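You operate a simulated robot arm through the tools that you are given. There is no shell and no other tool.

The job below is to be done with a simulated robot arm. You get a single attempt, and the scene is never put back.

TASK
Set flow screw 1 OUT to 5 and 1 IN to 3, then run cylinder 1 out and in.

Only the result counts: the job must be done as asked and must still hold three seconds after the hand-in. Knocking over, shifting, dropping, spilling or breaking anything else fails it.

THE ROBOT
A 7-joint arm with a two-finger parallel gripper, fixed in place. Base frame: the origin is at the foot of the arm, x ahead of it, y to its left, z up; the work surface is at about z = 890. Readings come in mm, rad, newtons and seconds.
With the tool pointing down near the work surface it reaches from about 300 to 700 mm from the base axis. Its first joint turns from -1.152 to 1.152 rad. Payload 1.57 kg.
The tool frame sits at the grasp point between the pads (the TCP): z along the fingers, y along the line on which they close. The tips reach 30 mm beyond it. The gripper opens to 110 mm. The fingers are 24 mm wide and 12 mm thick; the gripper's body (48 by 112 mm) begins 78 mm behind the TCP.
Orientation is that of the tool frame in the base frame, as a unit quaternion [w, x, y, z]. With the fingers straight down and closing along the base's y, the tool's x points along the base's -x, its y along +y and its z along -z.

THE INTERFACE
- The arm moves only by the tool arm_command. Its argument "motion" is a list that holds one entry, the list of rows, each a list of 7 numbers: the shift along the base's x, y, z in mm, then the turn, a rotation vector about the base's x, y, z in rad, then the finger opening in mm, from 0 to 110. In form: [[[dx, dy, dz, rx, ry, rz, claw], ...]]. A call has 1 to 20 rows; each row shifts and turns the commanded pose from where the row before left it. Each row takes 0.2 s and may step no farther than 50 mm and 0.15 rad from the row before; otherwise, or with a gripper value out of range, the whole call is refused. Where a pose cannot be reached the arm comes as near as it can. A force on the tool above 40 N (or 10 N above the force at the start of the call, whichever is more), or a blocked arm, ends the call early, and 0.2 s more pass. The fingers move at their own pace (about 108 mm/s each) and stop on an object; they squeeze with about 23 N. The grip force told is the motor's: it shows also when the fingers shut on nothing. Time passes only in rows, and 0.2 s behind the last, so rows that do not move let the fingers close. The reply holds the time, the measured pose of the TCP, the force on the tool along the base axes, the opening and the grip force, in the units named above and with some noise, with the torque about the TCP (base axes, N m) and any sound that the robot's microphone picked up.
- Cameras (640 x 400 px; columns grow to the right, rows downward): "scene" is fixed at [173.2, -395.7, 1409]; the picture's right is [0.71, -0.70, 0.00], its down [-0.37, -0.37, -0.85] and it looks along [0.60, 0.61, -0.52] (base axes); focal length 318 px, centre (320, 200). "wrist" rides on the gripper at [70, 16, -141] in the tool frame; the picture's right is [-0.23, 0.97, 0.00], its down [-0.86, -0.20, -0.48] and it looks along [-0.47, -0.11, 0.88] (tool axes); focal length 222 px, centre (320, 200). There is no depth. A picture from a camera that has moved, and an enlarged one, comes with that camera's place and axes in the base frame and with its lens.
- capture(camera): a new picture of that camera. No time passes.
- zoom(camera, box): a new picture of the part [left, top, right, bottom] of that camera's present view, enlarged. No time passes.
- sign_off(): hands the job in; it is judged then, once.

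Nothing tells you positions but the pictures and the camera data. Unless the task says otherwise, let go and move clear before handing in.

The tools are called after "Request:" as a command line: name --argument value ..., lists and objects as JSON in quotes. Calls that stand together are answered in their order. arm_command: Moves the arm, as the interface text tells. Its arguments: {"type":"object","properties":{"motion":{"type":"array"}},"required":["motion"]} The other tools are called the same way: capture (camera) takes a picture; zoom (camera, box) takes an enlarged picture of a part of a camera's view; sign_off () hands the job in.

At the start:

```text
time_s: 0.0
eef_pos: [391.8, 71.5, 1236.2]
tool_rot: [0.0, 0.0, 1.0, 0.0]
force: [0.2, -0.1, 0.6]
torque: [0.01, -0.01, 0.01]
finger_gap: 109.9
finger_force: 0.0
```

scene: 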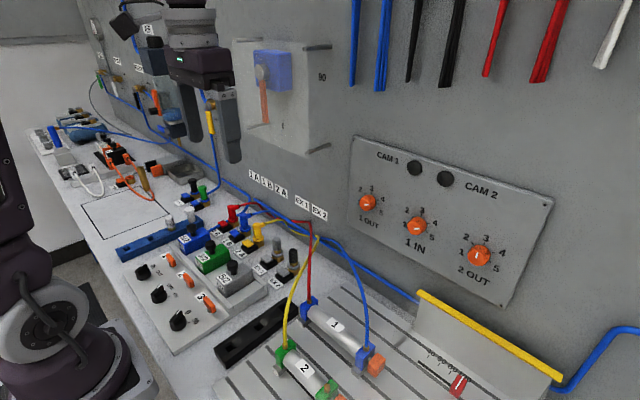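
wrist: 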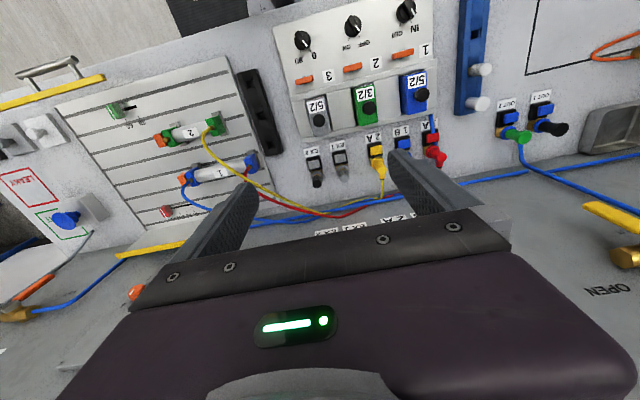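

I see a pneumatics board: a wall panel with flow screws 1 OUT, 1 IN, 2 OUT, and a table with valves, switches and cylinders. I'll look closer before moving.

Request:
zoom --camera "scene" --box '[340, 130, 560, 310]'

Request:
zoom --camera "scene" --box '[110, 170, 340, 360]'

Request:
zoom --camera "scene" --box '[20, 80, 240, 240]'

Request:
zoom --camera "wrist" --box '[230, 0, 560, 200]'

Request:
zoom --camera "scene" --box '[80, 0, 340, 180]'

Request:
zoom --camera "scene" --box '[210, 280, 570, 400]'

```text
2.22 times, centred on (450, 220) of scene
camera zoom: at [173.2, -395.7, 1409.0], right [0.71, -0.7, 0.0], down [-0.37, -0.37, -0.85], along [0.6, 0.61, -0.52], focal length 706 px, centre (31, 156)
```

zoom: 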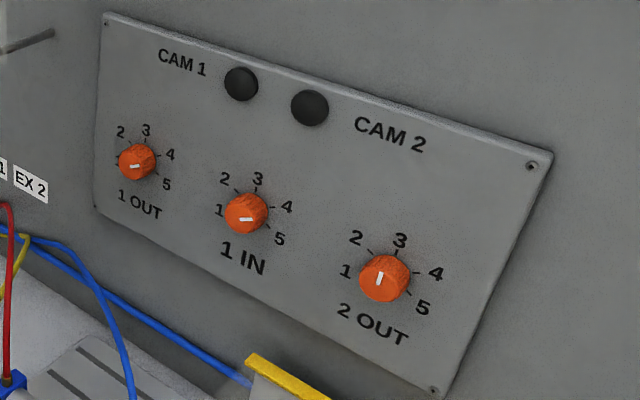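

```text
2.11 times, centred on (225, 265) of scene
camera zoom: at [173.2, -395.7, 1409.0], right [0.71, -0.7, 0.0], down [-0.37, -0.37, -0.85], along [0.6, 0.61, -0.52], focal length 668 px, centre (520, 63)
```

zoom: 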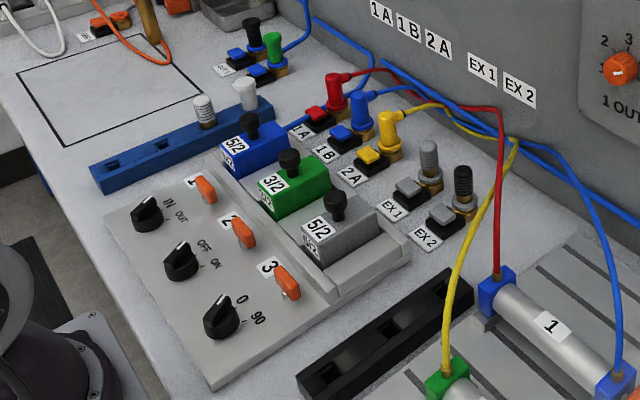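

```text
2.50 times, centred on (130, 160) of scene
camera zoom: at [173.2, -395.7, 1409.0], right [0.71, -0.7, 0.0], down [-0.37, -0.37, -0.85], along [0.6, 0.61, -0.52], focal length 794 px, centre (795, 300)
```

zoom: 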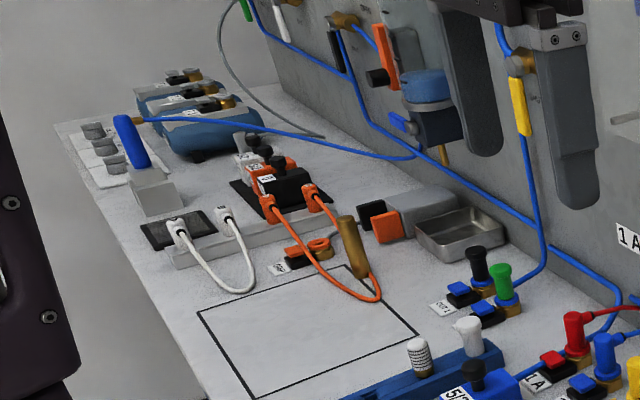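

```text
1.94 times, centred on (395, 100) of wrist
camera zoom: at [323.2, 86.0, 1378.1], right [0.23, 0.97, 0.0], down [0.85, -0.2, 0.48], along [0.47, -0.11, -0.88], focal length 431 px, centre (174, 394)
```

zoom: 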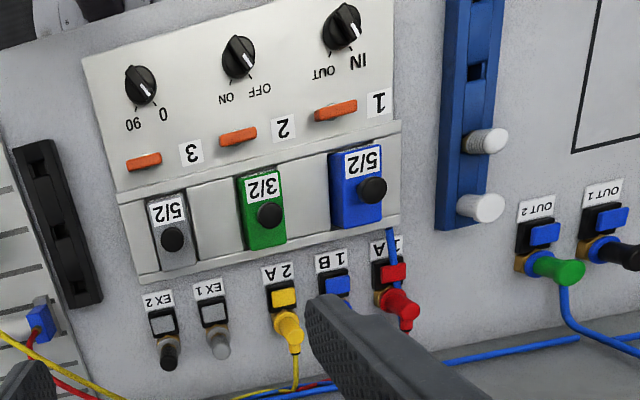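

```text
2.22 times, centred on (210, 90) of scene
camera zoom: at [173.2, -395.7, 1409.0], right [0.71, -0.7, 0.0], down [-0.37, -0.37, -0.85], along [0.6, 0.61, -0.52], focal length 706 px, centre (564, 444)
```

zoom: 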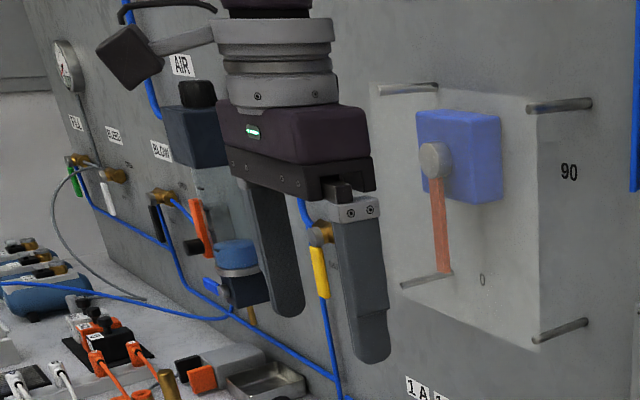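

```text
1.78 times, centred on (390, 340) of scene
camera zoom: at [173.2, -395.7, 1409.0], right [0.71, -0.7, 0.0], down [-0.37, -0.37, -0.85], along [0.6, 0.61, -0.52], focal length 564 px, centre (196, -49)
```

zoom: 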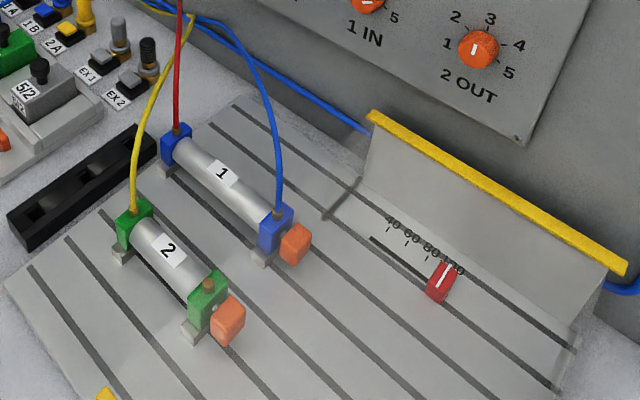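

The panel knobs sit on a wall ahead at about x≈680. I'll zoom further on the switches, valves and air supply before moving.

Request:
zoom --camera "scene" --box '[345, 180, 445, 250]'

Request:
zoom --camera "scene" --box '[120, 240, 240, 340]'

Request:
zoom --camera "wrist" --box '[280, 0, 440, 100]'

Request:
zoom --camera "scene" --box '[80, 0, 180, 130]'

Request:
zoom --camera "wrist" --box '[300, 60, 460, 200]'

Request:
zoom --camera "wrist" --box '[0, 60, 280, 260]'

```text
5.71 times, centred on (395, 215) of scene
camera zoom: at [173.2, -395.7, 1409.0], right [0.71, -0.7, 0.0], down [-0.37, -0.37, -0.85], along [0.6, 0.61, -0.52], focal length 1814 px, centre (-109, 114)
```

zoom: 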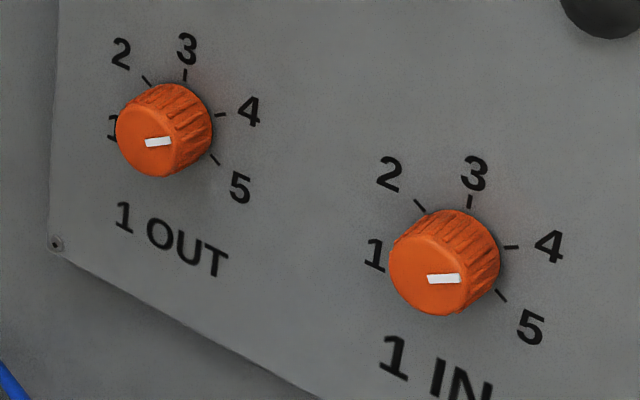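

```text
4.00 times, centred on (180, 290) of scene
camera zoom: at [173.2, -395.7, 1409.0], right [0.71, -0.7, 0.0], down [-0.37, -0.37, -0.85], along [0.6, 0.61, -0.52], focal length 1270 px, centre (880, -160)
```

zoom: 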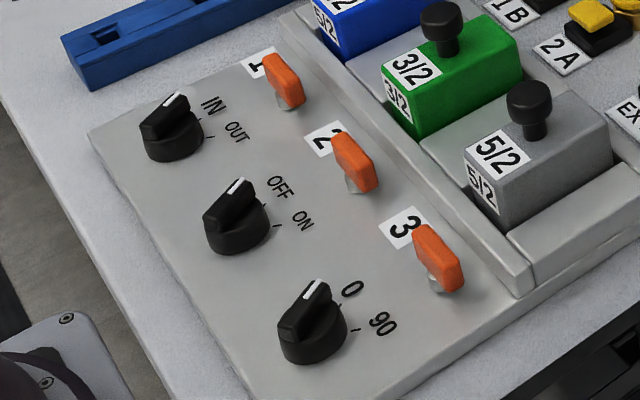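

```text
4.00 times, centred on (360, 50) of wrist
camera zoom: at [323.2, 86.0, 1378.1], right [0.23, 0.97, 0.0], down [0.85, -0.2, 0.48], along [0.47, -0.11, -0.88], focal length 888 px, centre (160, 800)
```

zoom: 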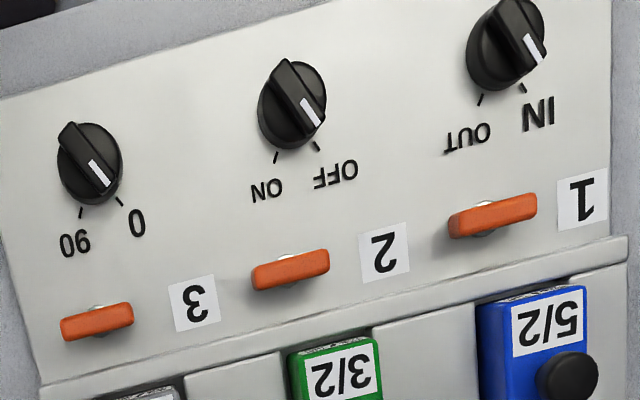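

```text
3.08 times, centred on (130, 65) of scene
camera zoom: at [173.2, -395.7, 1409.0], right [0.71, -0.7, 0.0], down [-0.37, -0.37, -0.85], along [0.6, 0.61, -0.52], focal length 977 px, centre (905, 615)
```

zoom: 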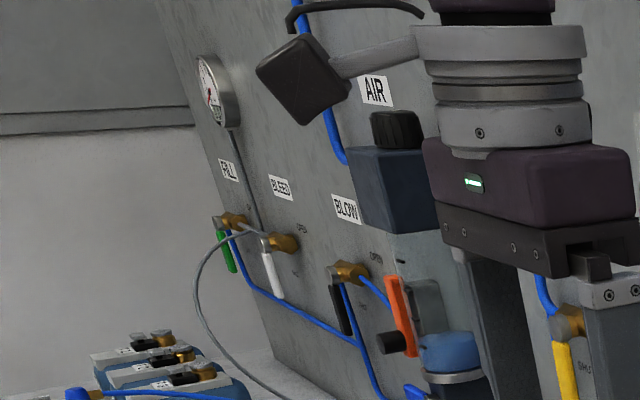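

```text
2.86 times, centred on (380, 130) of wrist
camera zoom: at [323.2, 86.0, 1378.1], right [0.23, 0.97, 0.0], down [0.85, -0.2, 0.48], along [0.47, -0.11, -0.88], focal length 635 px, centre (149, 400)
```

zoom: 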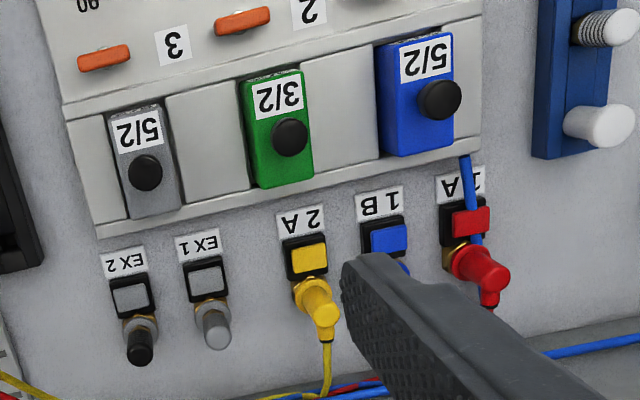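

```text
2.00 times, centred on (140, 160) of wrist
camera zoom: at [323.2, 86.0, 1378.1], right [0.23, 0.97, 0.0], down [0.85, -0.2, 0.48], along [0.47, -0.11, -0.88], focal length 444 px, centre (680, 280)
```

zoom: 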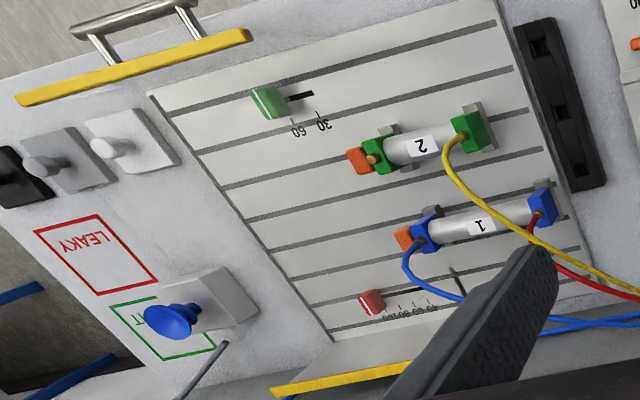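

Both 1 OUT and 1 IN seem to point at 4 (marks 60° apart with 3 on top). I'll move right and pitch the gripper toward the wall, to get a second view of the flow panel from the wrist camera.

Request:
arm_command --motion '[[[8, -15, -5, 0, -0.1428, 0, 80], [8, -15, -5, 0, -0.1428, 0, 80], [8, -15, -5, 0, -0.1428, 0, 80], [8, -15, -5, 0, -0.1428, 0, 80], [8, -15, -5, 0, -0.1428, 0, 80], [8, -15, -5, 0, -0.1428, 0, 80]]]'

Request:
capture --camera "wrist"

Request:
capture --camera "scene"

```text
time_s: 1.4
eef_pos: [442.1, -18.4, 1203.6]
tool_rot: [0.415, 0.001, 0.91, -0.001]
force: [0.4, -0.2, 0.1]
torque: [-0.01, -0.02, -0.04]
finger_gap: 80.1
finger_force: 0.0
```

```text
taken
camera wrist: at [289.9, -2.7, 1245.5], right [0.15, 0.97, 0.17], down [0.2, -0.2, 0.96], along [0.97, -0.11, -0.22], focal length 222 px, centre (320, 200)
```

wrist: 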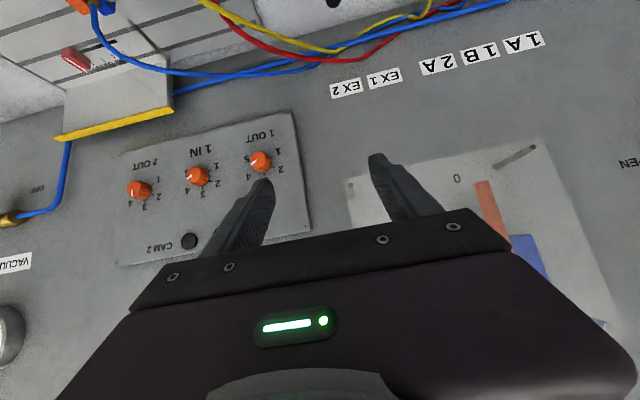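

```text
taken
```

scene: 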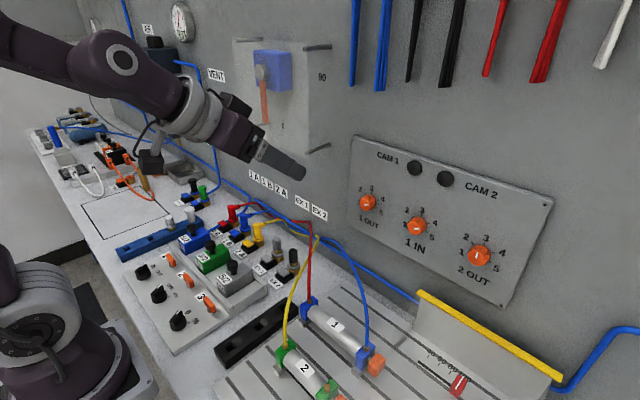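

Triangulated: 1 OUT knob at about (575, -110, 1107), 1 IN at about (574, -209, 1108). I'll check details of the air supply and the panel now that the arm has moved.

Request:
zoom --camera "scene" --box '[60, 0, 260, 130]'

Request:
zoom --camera "wrist" --box '[110, 110, 310, 230]'

Request:
zoom --camera "scene" --box '[120, 130, 240, 230]'

Request:
zoom --camera "scene" --box '[280, 270, 400, 390]'

Request:
zoom --camera "scene" --box '[210, 180, 340, 300]'

```text
3.08 times, centred on (160, 65) of scene
camera zoom: at [173.2, -395.7, 1409.0], right [0.71, -0.7, 0.0], down [-0.37, -0.37, -0.85], along [0.6, 0.61, -0.52], focal length 977 px, centre (812, 615)
```

zoom: 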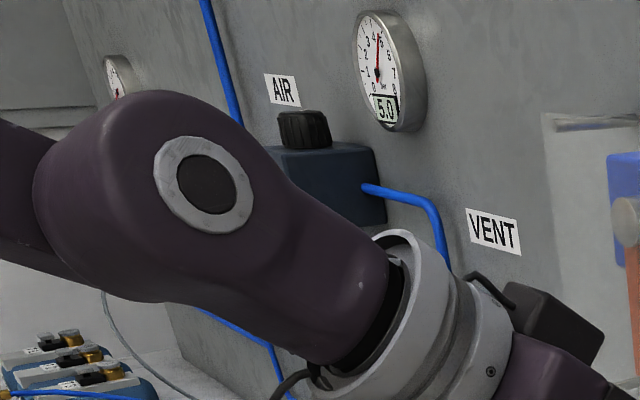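

```text
3.20 times, centred on (210, 170) of wrist
camera zoom: at [289.9, -2.7, 1245.5], right [0.15, 0.97, 0.17], down [0.2, -0.2, 0.96], along [0.97, -0.11, -0.22], focal length 711 px, centre (672, 296)
```

zoom: 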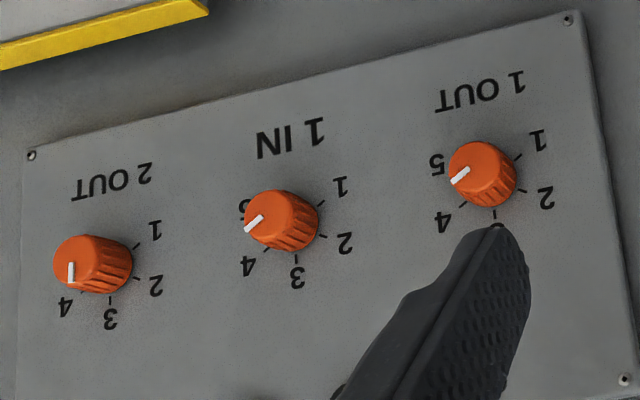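

```text
4.00 times, centred on (180, 180) of scene
camera zoom: at [173.2, -395.7, 1409.0], right [0.71, -0.7, 0.0], down [-0.37, -0.37, -0.85], along [0.6, 0.61, -0.52], focal length 1270 px, centre (880, 280)
```

zoom: 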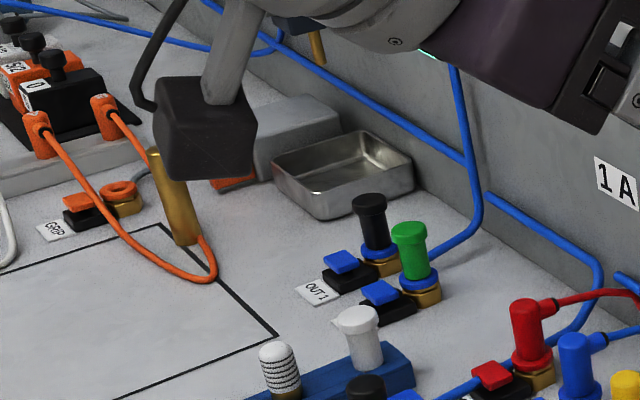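

```text
3.33 times, centred on (340, 330) of scene
camera zoom: at [173.2, -395.7, 1409.0], right [0.71, -0.7, 0.0], down [-0.37, -0.37, -0.85], along [0.6, 0.61, -0.52], focal length 1058 px, centre (253, -233)
```

zoom: 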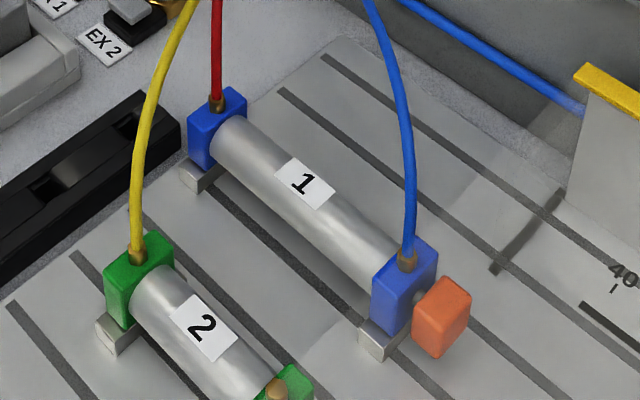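

```text
3.33 times, centred on (275, 240) of scene
camera zoom: at [173.2, -395.7, 1409.0], right [0.71, -0.7, 0.0], down [-0.37, -0.37, -0.85], along [0.6, 0.61, -0.52], focal length 1058 px, centre (470, 67)
```

zoom: 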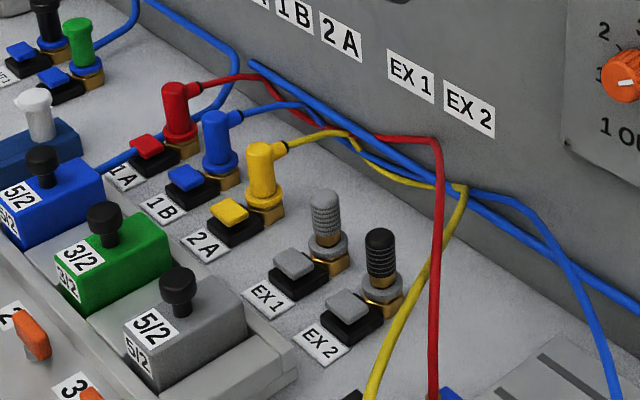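

Next I finish pitching to horizontal and line up in front of knob 1 OUT, short of contact.

Request:
arm_command --motion '[[[10, -18, -20, 0, -0.1428, 0, 80], [10, -18, -20, 0, -0.1428, 0, 80], [10, -18, -20, 0, -0.1428, 0, 80], [10, -18, -20, 0, -0.1428, 0, 80], [10, -19, -19, 0, -0.1428, 0, 80], [0, 0, 0, 0, 0, 0, 80]]]'

Request:
capture --camera "wrist"

Request:
capture --camera "scene"

```text
time_s: 2.8
eef_pos: [462.5, -151.3, 1238.7]
tool_rot: [0.706, 0.0, 0.708, 0.0]
force: [-0.2, 0.1, 0.2]
torque: [0.01, 0.02, 0.0]
finger_gap: 79.9
finger_force: 0.0
out of reach, approached as far as the arm can: row 2, 3, 4, 5
```

```text
taken
camera wrist: at [322.0, -135.0, 1170.6], right [0.0, 0.97, 0.23], down [-0.48, -0.2, 0.86], along [0.88, -0.11, 0.46], focal length 222 px, centre (320, 200)
```

wrist: 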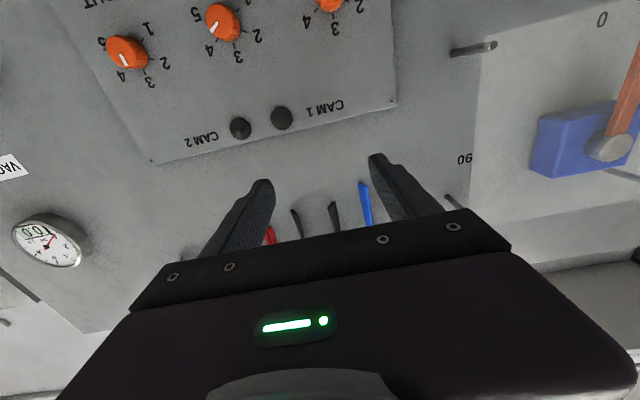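

```text
taken
```

scene: 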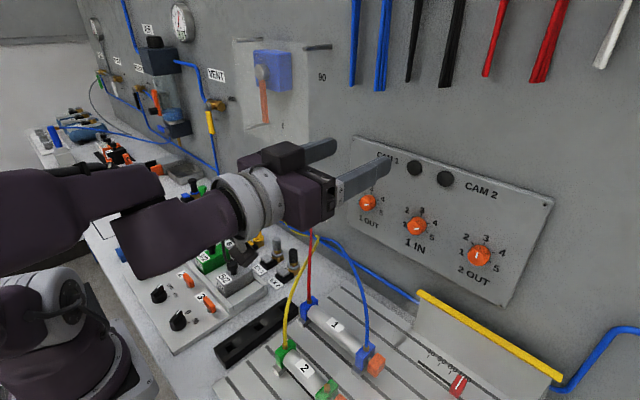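

The horizontal pose could not be reached this low at this distance, so I'm testing whether it becomes reachable farther out toward the wall.

Request:
arm_command --motion '[[[0, 0, 0, 0, 0, 0, 80]]]'

```text
time_s: 3.2
eef_pos: [463.0, -150.1, 1239.0]
tool_rot: [0.706, -0.001, 0.708, 0.001]
force: [-0.2, 0.0, 0.2]
torque: [0.02, -0.03, 0.0]
finger_gap: 80.1
finger_force: 0.1
```

Request:
arm_command --motion '[[[20, 20, 0, 0, 0, 0, 80], [20, 20, 0, 0, 0, 0, 80], [10, 0, -20, 0, 0, 0, 80], [5, 0, -20, 0, 0, 0, 80]]]'

```text
time_s: 4.2
eef_pos: [499.3, -124.8, 1266.3]
tool_rot: [0.707, 0.0, 0.707, 0.0]
force: [-0.4, 0.7, 0.5]
torque: [0.03, -0.02, 0.01]
finger_gap: 80.0
finger_force: 0.0
out of reach, approached as far as the arm can: row 1, 2, 3, 4
```

Horizontal can't be reached at the knob height. A 45° down-tilted grip still puts the pads along the knob's axis, so I'll tilt back to 45° and descend in front of 1 OUT.

Request:
arm_command --motion '[[[0, 2, 0, 0, 0.131, 0, 60], [0, 2, 0, 0, 0.131, 0, 60], [0, 2, -20, 0, 0.131, 0, 60], [0, 3, -20, 0, 0.131, 0, 60], [0, 3, -20, 0, 0.131, 0, 60], [0, 3, -20, 0, 0.131, 0, 60], [0, 0, 0, 0, 0, 0, 60]]]'

Request:
capture --camera "wrist"

```text
time_s: 5.8
eef_pos: [497.8, -110.2, 1182.6]
tool_rot: [0.381, 0.0, 0.925, 0.001]
force: [0.3, 0.0, 1.2]
torque: [0.0, -0.01, 0.02]
finger_gap: 60.1
finger_force: 0.1
```

```text
taken
camera wrist: at [350.0, -94.2, 1234.7], right [0.16, 0.97, 0.16], down [0.27, -0.2, 0.94], along [0.95, -0.11, -0.29], focal length 222 px, centre (320, 200)
```

wrist: 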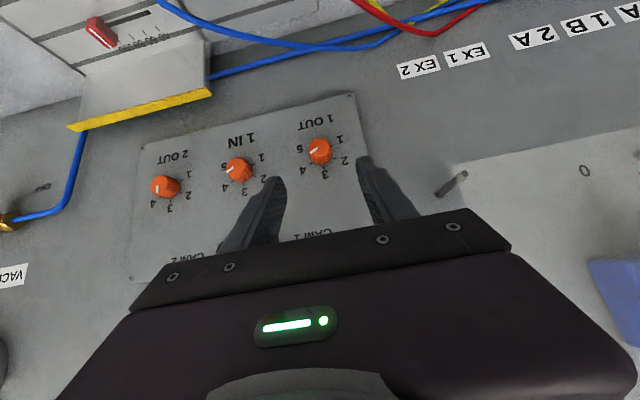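

The wrist view confirms 1 OUT at about (573, -111, 1108). I'll pre-roll by -30° and lower to a standoff in front of it.

Request:
arm_command --motion '[[[0, 1.5, -16, -0.131, 0, 0, 60], [0, 1.5, -16, -0.131, 0, 0, 60], [0, 1.5, -16, -0.131, 0, 0, 60], [0, 1.5, -16, -0.1306, 0, 0, 60], [0, 0, 0, 0, 0, 0, 60]]]'

Request:
capture --camera "wrist"

Request:
capture --camera "scene"

```text
time_s: 7.0
eef_pos: [496.8, -104.2, 1118.1]
tool_rot: [0.369, -0.099, 0.893, -0.24]
force: [0.0, -0.1, -0.2]
torque: [0.0, 0.02, 0.05]
finger_gap: 60.0
finger_force: 0.2
out of reach, approached as far as the arm can: row 2
```

```text
taken
camera wrist: at [348.9, -66.2, 1155.0], right [0.16, 0.92, -0.35], down [0.27, 0.3, 0.92], along [0.95, -0.24, -0.2], focal length 222 px, centre (320, 200)
```

wrist: 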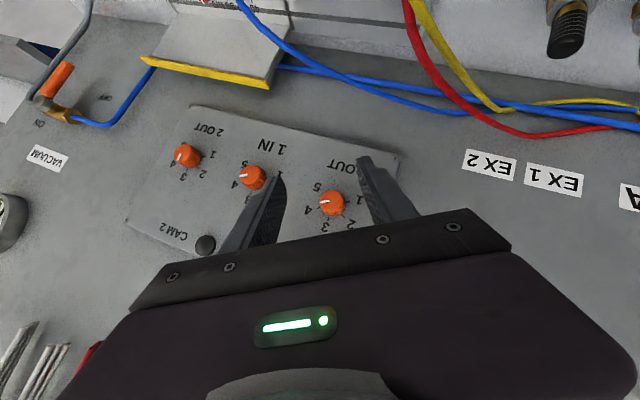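

```text
taken
```

scene: 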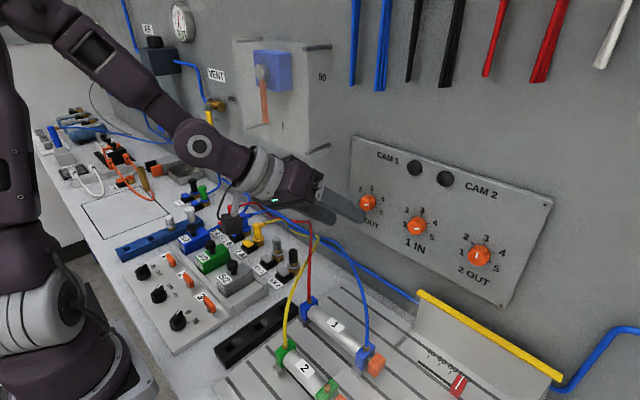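

Aligned at the standoff. I'm advancing 52 mm along x so the fingers straddle knob 1 OUT.

Request:
arm_command --motion '[[[13, 0, 0, 0, 0, 0, 60], [13, 0, 0, 0, 0, 0, 60], [13, 0, 0, 0, 0, 0, 60], [13, 0, 0, 0, 0, 0, 60], [0, 0, 0, 0, 0, 0, 60]]]'

Request:
capture --camera "wrist"

Request:
zoom --camera "scene" --box '[300, 150, 440, 240]'

```text
time_s: 8.2
eef_pos: [550.4, -103.6, 1117.8]
tool_rot: [0.369, -0.098, 0.893, -0.24]
force: [0.3, -0.6, -0.3]
torque: [0.02, 0.02, 0.02]
finger_gap: 60.0
finger_force: 0.0
```

```text
taken
camera wrist: at [401.7, -64.7, 1155.0], right [0.16, 0.92, -0.35], down [0.27, 0.3, 0.92], along [0.95, -0.24, -0.2], focal length 222 px, centre (320, 200)
```

wrist: 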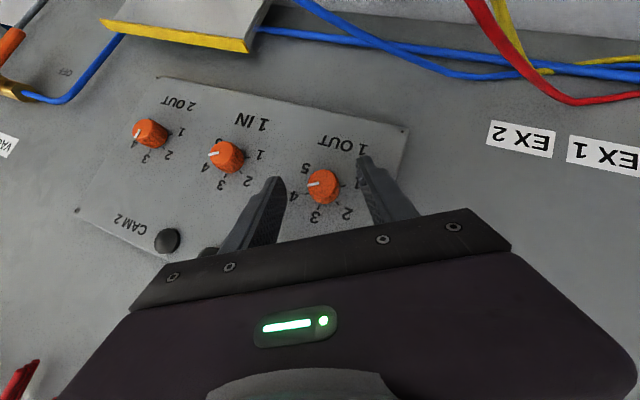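

```text
4.44 times, centred on (370, 195) of scene
camera zoom: at [173.2, -395.7, 1409.0], right [0.71, -0.7, 0.0], down [-0.37, -0.37, -0.85], along [0.6, 0.61, -0.52], focal length 1411 px, centre (98, 222)
```

zoom: 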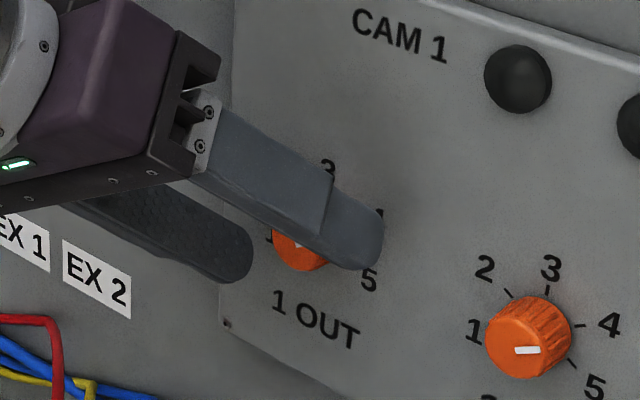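

The knob sits between the fingers with no contact so far. Closing the gripper on it.

Request:
arm_command --motion '[[[0, 0, 0, 0, 0, 0, 40], [0, 0, 0, 0, 0, 0, 10], [0, 0, 0, 0, 0, 0, 10]]]'

Request:
capture --camera "wrist"

Request:
zoom --camera "scene" --box '[300, 150, 440, 240]'

```text
time_s: 9.0
eef_pos: [550.0, -102.7, 1117.2]
tool_rot: [0.368, -0.1, 0.893, -0.239]
force: [1.0, 5.9, -6.0]
torque: [0.14, 0.12, 0.23]
finger_gap: 25.0
finger_force: 36.4
```

```text
taken
camera wrist: at [401.6, -64.1, 1154.8], right [0.16, 0.92, -0.35], down [0.27, 0.3, 0.92], along [0.95, -0.24, -0.2], focal length 222 px, centre (320, 200)
```

wrist: 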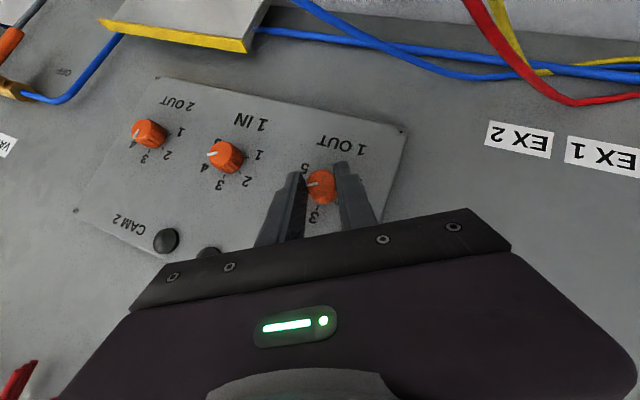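

```text
4.44 times, centred on (370, 195) of scene
camera zoom: at [173.3, -395.5, 1409.1], right [0.71, -0.7, 0.0], down [-0.37, -0.37, -0.85], along [0.6, 0.61, -0.52], focal length 1411 px, centre (98, 222)
```

zoom: 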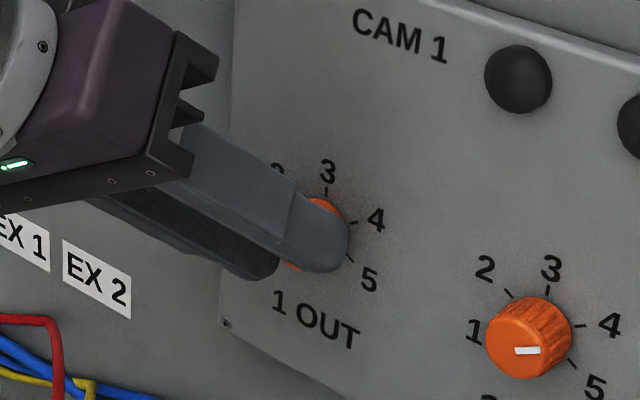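

Gripped firmly (25 mm). Now rotating the pose about the knob's axis clockwise by 60° (4 → 5), first half.

Request:
arm_command --motion '[[[0, -0.9, 0.3, 0.1309, 0, 0, 10], [0, -1.44, 0.49, 0.1309, 0, 0, 10], [0, -1.49, 0.3, 0.1309, 0, 0, 10], [0, -1.51, 0.1, 0.1309, 0, 0, 10]]]'

Request:
zoom --camera "wrist" --box '[200, 100, 440, 250]'

```text
time_s: 9.9
eef_pos: [550.3, -108.2, 1120.6]
tool_rot: [0.38, -0.021, 0.923, -0.054]
force: [-5.1, -9.0, 3.3]
torque: [-0.15, 0.36, -0.41]
finger_gap: 24.6
finger_force: 36.9
stopped in row 4: the force on the tool passed its limit at 57 N (the readings are from after the stop); the commanded pose is now the measured one
```

```text
2.67 times, centred on (320, 175) of wrist
camera zoom: at [401.6, -86.4, 1170.0], right [0.16, 0.99, 0.05], down [0.27, -0.09, 0.96], along [0.95, -0.14, -0.28], focal length 592 px, centre (320, 267)
```

zoom: 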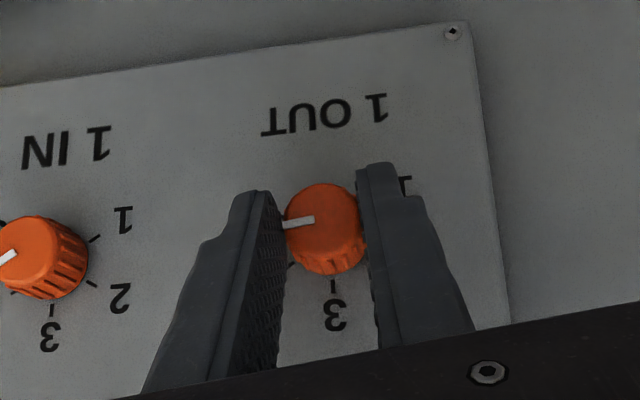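

The knob turned about 23° before the force limit tripped (possibly a fingertip rubbing the panel). I'll open, back off slightly and check the marker.

Request:
arm_command --motion '[[[0, 0, 0, 0, 0, 0, 60], [0, 0, 0, 0, 0, 0, 60], [-4, 0, 0, 0, 0, 0, 60]]]'

Request:
zoom --camera "wrist" --box '[200, 100, 440, 250]'

Request:
zoom --camera "scene" --box '[300, 150, 440, 240]'

```text
time_s: 10.7
eef_pos: [546.3, -107.3, 1120.3]
tool_rot: [0.382, -0.023, 0.922, -0.054]
force: [-0.2, 0.7, 0.1]
torque: [0.0, -0.01, 0.02]
finger_gap: 59.7
finger_force: 0.0
```

```text
2.67 times, centred on (320, 175) of wrist
camera zoom: at [398.7, -85.5, 1169.1], right [0.16, 0.99, 0.04], down [0.27, -0.09, 0.96], along [0.95, -0.14, -0.28], focal length 592 px, centre (320, 267)
```

zoom: 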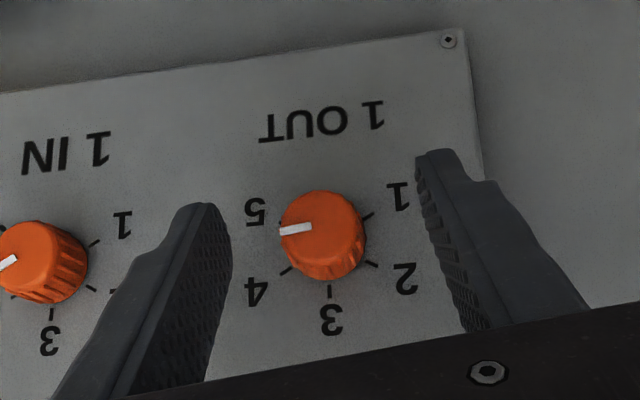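

```text
4.44 times, centred on (370, 195) of scene
camera zoom: at [173.2, -395.7, 1409.0], right [0.71, -0.7, 0.0], down [-0.37, -0.37, -0.85], along [0.6, 0.61, -0.52], focal length 1411 px, centre (98, 222)
```

zoom: 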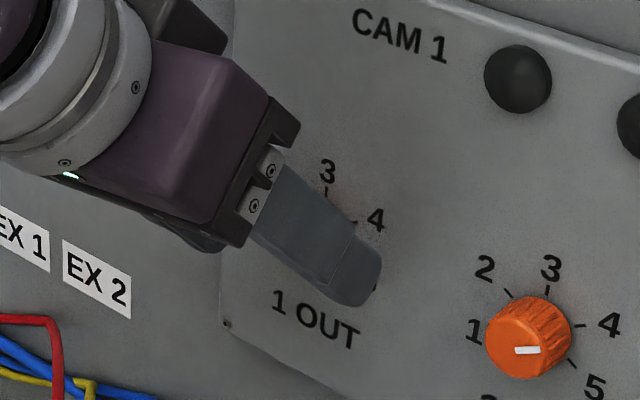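

The marker is now at about 82°, so roughly 38° remain. I'm regripping slightly farther from the panel, looking at forces before turning.

Request:
arm_command --motion '[[[0, -0.5, 0, 0, 0, 0, 40], [0, 0, 0, 0, 0, 0, 10], [0, 0, 0, 0, 0, 0, 10]]]'

```text
time_s: 11.5
eef_pos: [546.6, -107.7, 1120.6]
tool_rot: [0.382, -0.021, 0.922, -0.055]
force: [2.2, -11.4, 0.2]
torque: [-0.18, -0.14, -0.34]
finger_gap: 24.5
finger_force: 36.7
```

Request:
arm_command --motion '[[[0, -1, 0, 0, 0, 0, 10], [0, 0, 0, 0, 0, 0, 10]]]'

```text
time_s: 12.1
eef_pos: [547.0, -109.1, 1120.2]
tool_rot: [0.382, -0.023, 0.922, -0.054]
force: [0.8, -13.3, 2.6]
torque: [-0.22, -0.08, -0.41]
finger_gap: 24.8
finger_force: 36.1
```

Request:
arm_command --motion '[[[0, -0.8, 0.05, 0.065, 0, 0, 10], [0, -0.8, 0.05, 0.065, 0, 0, 10]]]'

```text
time_s: 12.7
eef_pos: [546.0, -110.0, 1119.6]
tool_rot: [0.382, 0.003, 0.924, 0.006]
force: [6.2, -6.4, -1.4]
torque: [-0.07, -0.84, -0.33]
finger_gap: 24.4
finger_force: 36.2
```

Forces are low, so I'm continuing the turn in small steps.

Request:
arm_command --motion '[[[0, -0.85, 0, 0.065, 0, 0, 10], [0, -0.85, -0.1, 0.065, 0, 0, 10], [0, 0, 0, 0, 0, 0, 10]]]'

Request:
zoom --camera "wrist" --box '[200, 100, 440, 250]'

```text
time_s: 13.5
eef_pos: [546.5, -111.2, 1120.7]
tool_rot: [0.38, 0.029, 0.922, 0.065]
force: [9.1, -11.5, -6.1]
torque: [-0.21, -0.11, -0.38]
finger_gap: 24.5
finger_force: 35.8
```

```text
2.67 times, centred on (320, 175) of wrist
camera zoom: at [398.5, -104.1, 1173.9], right [0.16, 0.94, 0.3], down [0.27, -0.33, 0.9], along [0.95, -0.07, -0.31], focal length 592 px, centre (320, 267)
```

zoom: 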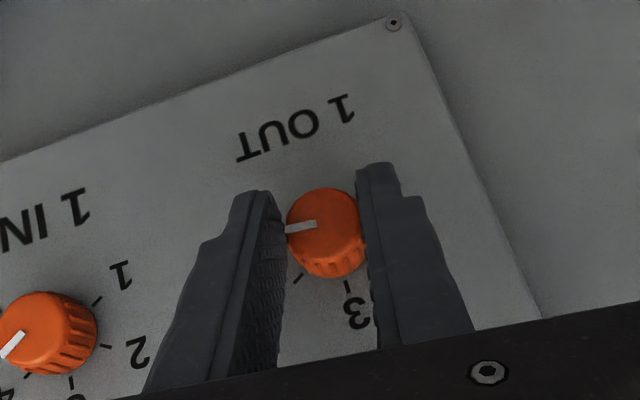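

Request:
arm_command --motion '[[[0, -0.83, -0.15, 0.065, 0, 0, 10], [0, -0.82, -0.2, 0.065, 0, 0, 10], [0, -0.8, -0.26, 0.065, 0, 0, 10], [0, 0, 0, 0, 0, 0, 10]]]'

```text
time_s: 14.5
eef_pos: [546.6, -116.4, 1119.8]
tool_rot: [0.378, 0.065, 0.911, 0.155]
force: [2.9, -16.8, 2.4]
torque: [-0.26, -0.35, -0.59]
finger_gap: 24.7
finger_force: 36.3
```

Request:
arm_command --motion '[[[0, 1, 0, 0, 0, 0, 10], [0, 0.5, 0, 0, 0, 0, 10]]]'

```text
time_s: 15.1
eef_pos: [547.3, -115.6, 1119.8]
tool_rot: [0.378, 0.065, 0.911, 0.153]
force: [-1.5, -27.7, 6.2]
torque: [-0.39, 0.27, -0.54]
finger_gap: 24.4
finger_force: 36.4
```

Request:
arm_command --motion '[[[0, -1.5, 0, 0, 0, 0, 10], [0, -1, 0, 0, 0, 0, 10]]]'

```text
time_s: 15.7
eef_pos: [546.6, -115.6, 1120.4]
tool_rot: [0.376, 0.064, 0.911, 0.155]
force: [5.5, -22.7, -13.2]
torque: [-0.4, -0.29, -0.89]
finger_gap: 24.3
finger_force: 35.8
```

I'll release, check the marker, and regrip to relieve the side load.

Request:
arm_command --motion '[[[0, 0, 0, 0, 0, 0, 50], [0, 0, 0, 0, 0, 0, 60], [0, 0, 0, 0, 0, 0, 60]]]'

Request:
zoom --camera "wrist" --box '[220, 110, 420, 235]'

```text
time_s: 16.5
eef_pos: [546.3, -114.1, 1119.2]
tool_rot: [0.376, 0.064, 0.911, 0.156]
force: [1.0, -0.2, 0.2]
torque: [-0.03, 0.0, -0.02]
finger_gap: 60.0
finger_force: 0.0
```

```text
3.20 times, centred on (320, 172) of wrist
camera zoom: at [398.2, -116.1, 1174.6], right [0.16, 0.87, 0.47], down [0.27, -0.5, 0.82], along [0.95, 0.0, -0.31], focal length 711 px, centre (320, 288)
```

zoom: 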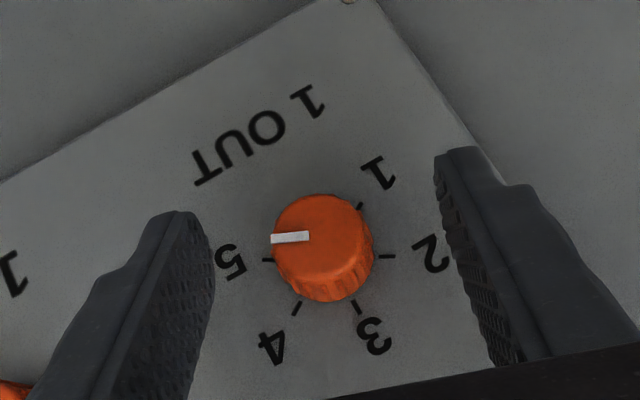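

Request:
zoom --camera "wrist" --box '[290, 160, 350, 215]'

Request:
zoom --camera "scene" --box '[345, 180, 445, 250]'

```text
7.27 times, centred on (320, 188) of wrist
camera zoom: at [398.2, -116.1, 1174.6], right [0.16, 0.87, 0.47], down [0.27, -0.5, 0.82], along [0.95, 0.0, -0.31], focal length 1615 px, centre (320, 291)
```

zoom: 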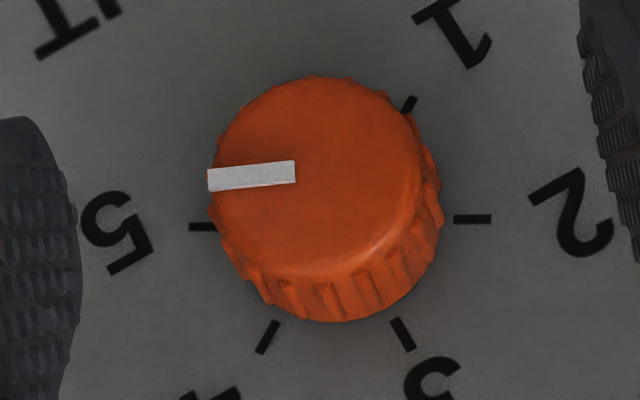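

```text
5.71 times, centred on (395, 215) of scene
camera zoom: at [173.2, -395.7, 1409.0], right [0.71, -0.7, 0.0], down [-0.37, -0.37, -0.85], along [0.6, 0.61, -0.52], focal length 1814 px, centre (-109, 114)
```

zoom: 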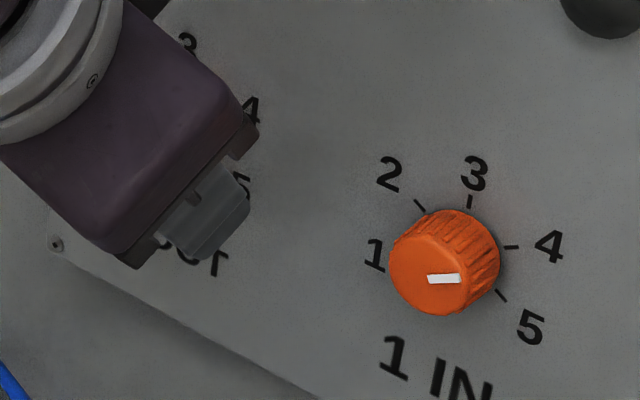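

The marker is about 4° short of 5. I'm regripping centred and turning the last 4°.

Request:
arm_command --motion '[[[0, -1.4, -0.5, 0, 0, 0, 40], [0, 0, 0, 0, 0, 0, 10], [0, 0, 0, 0, 0, 0, 10], [0, -0.53, -0.19, 0.036, 0, 0, 10], [0, -0.53, -0.19, 0.036, 0, 0, 10], [0, 0, 0, 0, 0, 0, 10]]]'

Request:
zoom --camera "wrist" --box '[290, 160, 350, 215]'

```text
time_s: 17.9
eef_pos: [547.4, -117.4, 1119.7]
tool_rot: [0.374, 0.077, 0.905, 0.188]
force: [4.6, -1.0, 1.6]
torque: [-0.02, -0.22, -0.03]
finger_gap: 24.2
finger_force: 36.1
```

```text
7.27 times, centred on (320, 188) of wrist
camera zoom: at [398.4, -122.6, 1173.4], right [0.16, 0.83, 0.53], down [0.27, -0.56, 0.79], along [0.95, 0.02, -0.31], focal length 1615 px, centre (320, 291)
```

zoom: 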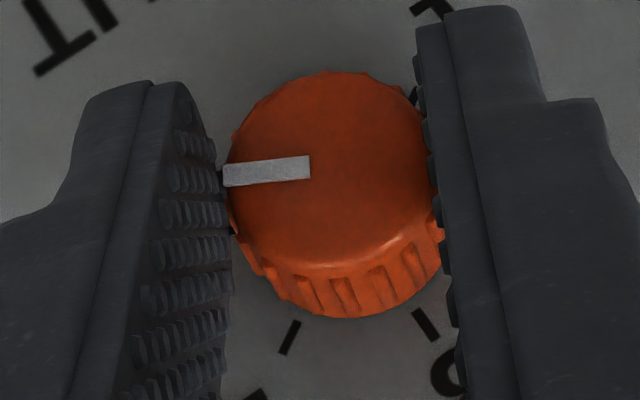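

Request:
arm_command --motion '[[[0, 0, 0, 0, 0, 0, 50], [0, 0, 0, 0, 0, 0, 60], [0, 0, 0, 0, 0, 0, 60]]]'

Request:
zoom --camera "wrist" --box '[290, 160, 350, 215]'

```text
time_s: 18.7
eef_pos: [545.6, -116.9, 1119.8]
tool_rot: [0.375, 0.077, 0.904, 0.188]
force: [0.6, -0.1, -0.7]
torque: [0.01, 0.01, 0.0]
finger_gap: 59.9
finger_force: 0.1
```

```text
7.27 times, centred on (320, 188) of wrist
camera zoom: at [398.1, -122.5, 1173.3], right [0.16, 0.83, 0.53], down [0.27, -0.56, 0.79], along [0.95, 0.02, -0.31], focal length 1615 px, centre (320, 291)
```

zoom: 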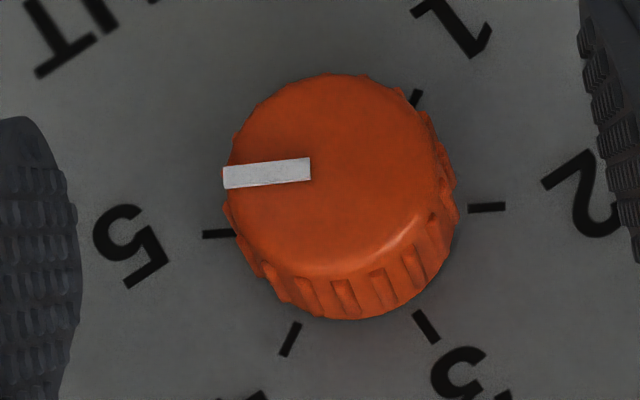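

1 OUT now reads 5. I'm backing off and moving over to 1 IN with a +30° pre-roll.

Request:
arm_command --motion '[[[-15, 0, 0, 0, 0, 0, 60], [-30, 0, 0, 0, 0, 0, 60], [0, -25, 0, 0, 0, 0, 60], [0, -25, 0, 0.0565, 0, 0, 60], [0, -25, -1, 0.0565, 0, 0, 60], [0, -25.6, -1.8, 0, 0, 0, 60], [0, 0, 0, 0, 0, 0, 60]]]'

Request:
capture --camera "wrist"

Request:
zoom --camera "scene" --box '[345, 180, 445, 250]'

```text
time_s: 20.3
eef_pos: [502.3, -215.7, 1116.9]
tool_rot: [0.37, 0.098, 0.893, 0.238]
force: [-0.7, 0.0, -0.2]
torque: [-0.01, -0.02, -0.01]
finger_gap: 59.9
finger_force: 0.1
```

```text
taken
camera wrist: at [352.9, -228.5, 1169.8], right [0.16, 0.76, 0.62], down [0.27, -0.64, 0.72], along [0.95, 0.05, -0.31], focal length 222 px, centre (320, 200)
```

wrist: 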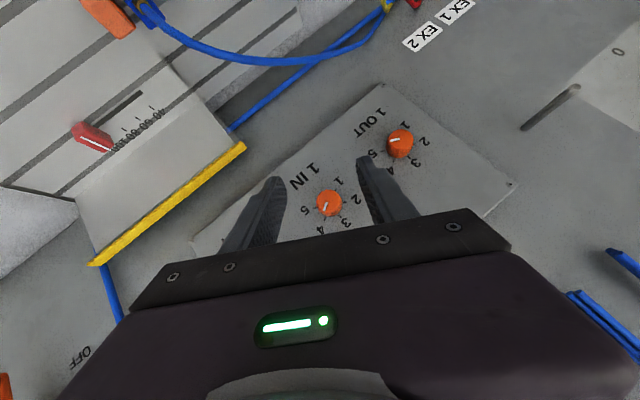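

```text
5.71 times, centred on (395, 215) of scene
camera zoom: at [173.2, -395.7, 1409.0], right [0.71, -0.7, 0.0], down [-0.37, -0.37, -0.85], along [0.6, 0.61, -0.52], focal length 1814 px, centre (-109, 114)
```

zoom: 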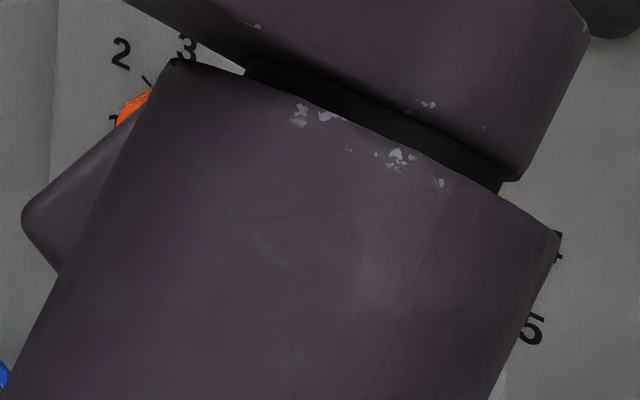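

Request:
arm_command --motion '[[[14, -0.4, 0.5, 0, 0, 0, 60], [15, -0.4, 0.5, 0, 0, 0, 60], [15, 0, 0, 0, 0, 0, 60], [0, 0, 0, 0, 0, 0, 60]]]'

Request:
zoom --camera "wrist" --box '[220, 110, 420, 235]'

```text
time_s: 21.3
eef_pos: [546.5, -217.7, 1117.6]
tool_rot: [0.369, 0.098, 0.893, 0.239]
force: [-0.5, 0.2, -0.2]
torque: [-0.02, -0.01, 0.03]
finger_gap: 59.8
finger_force: 0.0
```

```text
3.20 times, centred on (320, 172) of wrist
camera zoom: at [398.7, -229.4, 1170.6], right [0.16, 0.76, 0.62], down [0.27, -0.64, 0.72], along [0.95, 0.05, -0.31], focal length 711 px, centre (320, 288)
```

zoom: 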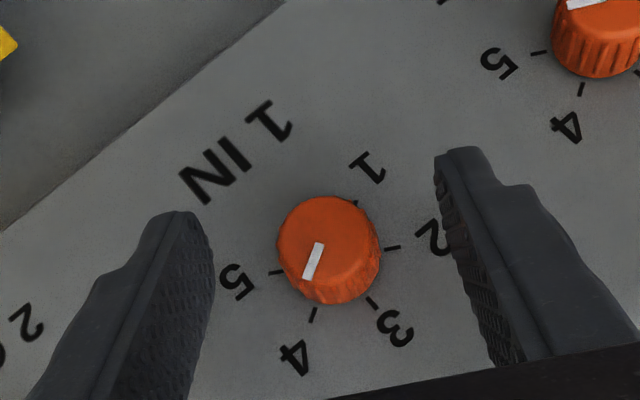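

1 IN marker is exactly at 4 and centred between the fingers. Closing.

Request:
arm_command --motion '[[[0, 0, 0, 0, 0, 0, 40], [0, 0, 0, 0, 0, 0, 10], [0, 0, 0, 0, 0, 0, 10]]]'

```text
time_s: 22.1
eef_pos: [545.7, -218.5, 1118.2]
tool_rot: [0.369, 0.098, 0.893, 0.239]
force: [2.1, -0.5, -1.1]
torque: [-0.06, -0.06, 0.03]
finger_gap: 24.2
finger_force: 36.5
```

Force is nearly zero, well centred. Rotating counterclockwise 30° (first half of 4 → 3).

Request:
arm_command --motion '[[[0, 1.2, 0.62, -0.0873, 0, 0, 10], [0, 1.25, 0.51, -0.0873, 0, 0, 10], [0, 1.3, 0.4, -0.0873, 0, 0, 10], [0, 1.32, 0.29, -0.0873, 0, 0, 10], [0, 1.34, 0.17, -0.0873, 0, 0, 10], [0, 1.35, 0.05, -0.0873, 0, 0, 10], [0, 0, 0, 0, 0, 0, 10]]]'

Request:
zoom --camera "wrist" --box '[220, 110, 420, 235]'

```text
time_s: 23.7
eef_pos: [547.0, -210.6, 1118.8]
tool_rot: [0.383, -0.002, 0.924, -0.001]
force: [16.5, 6.4, 14.9]
torque: [0.06, -0.92, 0.35]
finger_gap: 24.6
finger_force: 36.0
```

```text
3.20 times, centred on (320, 172) of wrist
camera zoom: at [398.3, -194.8, 1170.9], right [0.16, 0.97, 0.16], down [0.27, -0.2, 0.94], along [0.95, -0.11, -0.29], focal length 711 px, centre (320, 288)
```

zoom: 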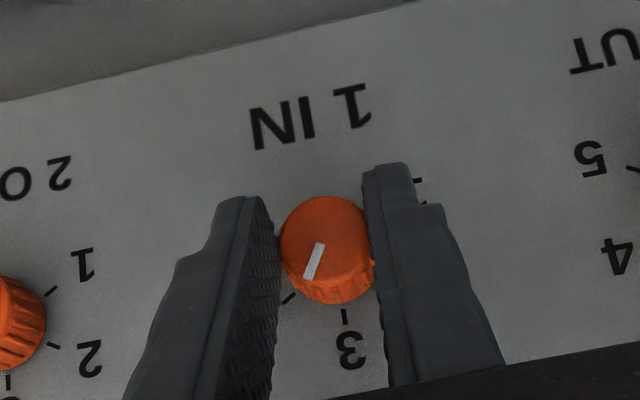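

The first half went well and the marker followed. Relieving a small strain and doing the second half.

Request:
arm_command --motion '[[[0.7, 0.3, 0.8, 0, 0, 0, 10], [0, 1.35, -0.07, -0.0873, 0, 0, 10], [0, 1.34, -0.18, -0.0873, 0, 0, 10], [0, 1.32, -0.3, -0.0873, 0, 0, 10], [0, 1.29, -0.41, -0.0873, 0, 0, 10], [0, 1.24, -0.53, -0.0873, 0, 0, 10], [0, 1.2, -0.63, -0.0873, 0, 0, 10], [0, 0, 0, 0, 0, 0, 10]]]'

Request:
zoom --camera "wrist" --box '[220, 110, 420, 235]'

```text
time_s: 25.5
eef_pos: [546.0, -202.0, 1117.8]
tool_rot: [0.369, -0.1, 0.892, -0.239]
force: [9.7, 1.6, -1.8]
torque: [0.02, -0.3, 0.51]
finger_gap: 24.4
finger_force: 36.5
```

```text
3.20 times, centred on (320, 172) of wrist
camera zoom: at [398.3, -164.0, 1154.7], right [0.16, 0.92, -0.35], down [0.27, 0.3, 0.91], along [0.95, -0.24, -0.2], focal length 711 px, centre (320, 288)
```

zoom: 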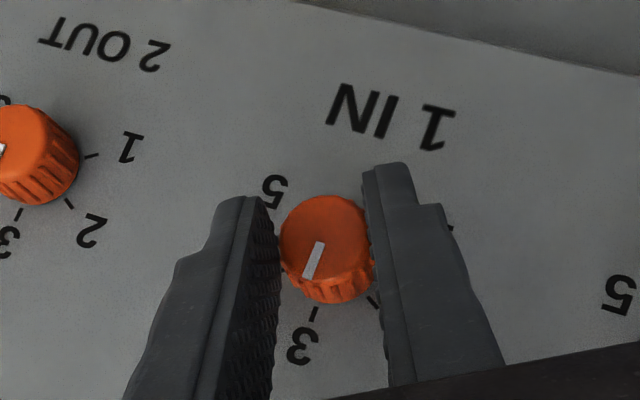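

Rotation done. Releasing and checking the setting.

Request:
arm_command --motion '[[[0, 0, 0, 0, 0, 0, 50], [0, 0, 0, 0, 0, 0, 60], [0, 0, 0, 0, 0, 0, 60]]]'

Request:
zoom --camera "wrist" --box '[290, 160, 350, 215]'

```text
time_s: 26.3
eef_pos: [545.6, -202.2, 1117.3]
tool_rot: [0.369, -0.1, 0.892, -0.24]
force: [-0.7, 0.2, 0.8]
torque: [0.01, 0.0, -0.06]
finger_gap: 60.0
finger_force: 0.0
```

```text
7.27 times, centred on (320, 188) of wrist
camera zoom: at [397.9, -164.1, 1154.8], right [0.16, 0.92, -0.35], down [0.27, 0.3, 0.92], along [0.95, -0.24, -0.2], focal length 1615 px, centre (320, 291)
```

zoom: 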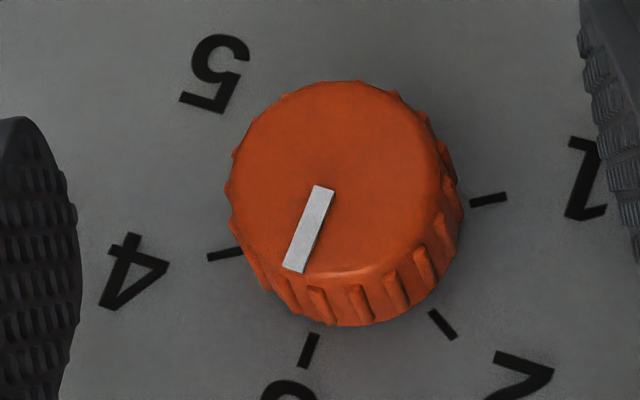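

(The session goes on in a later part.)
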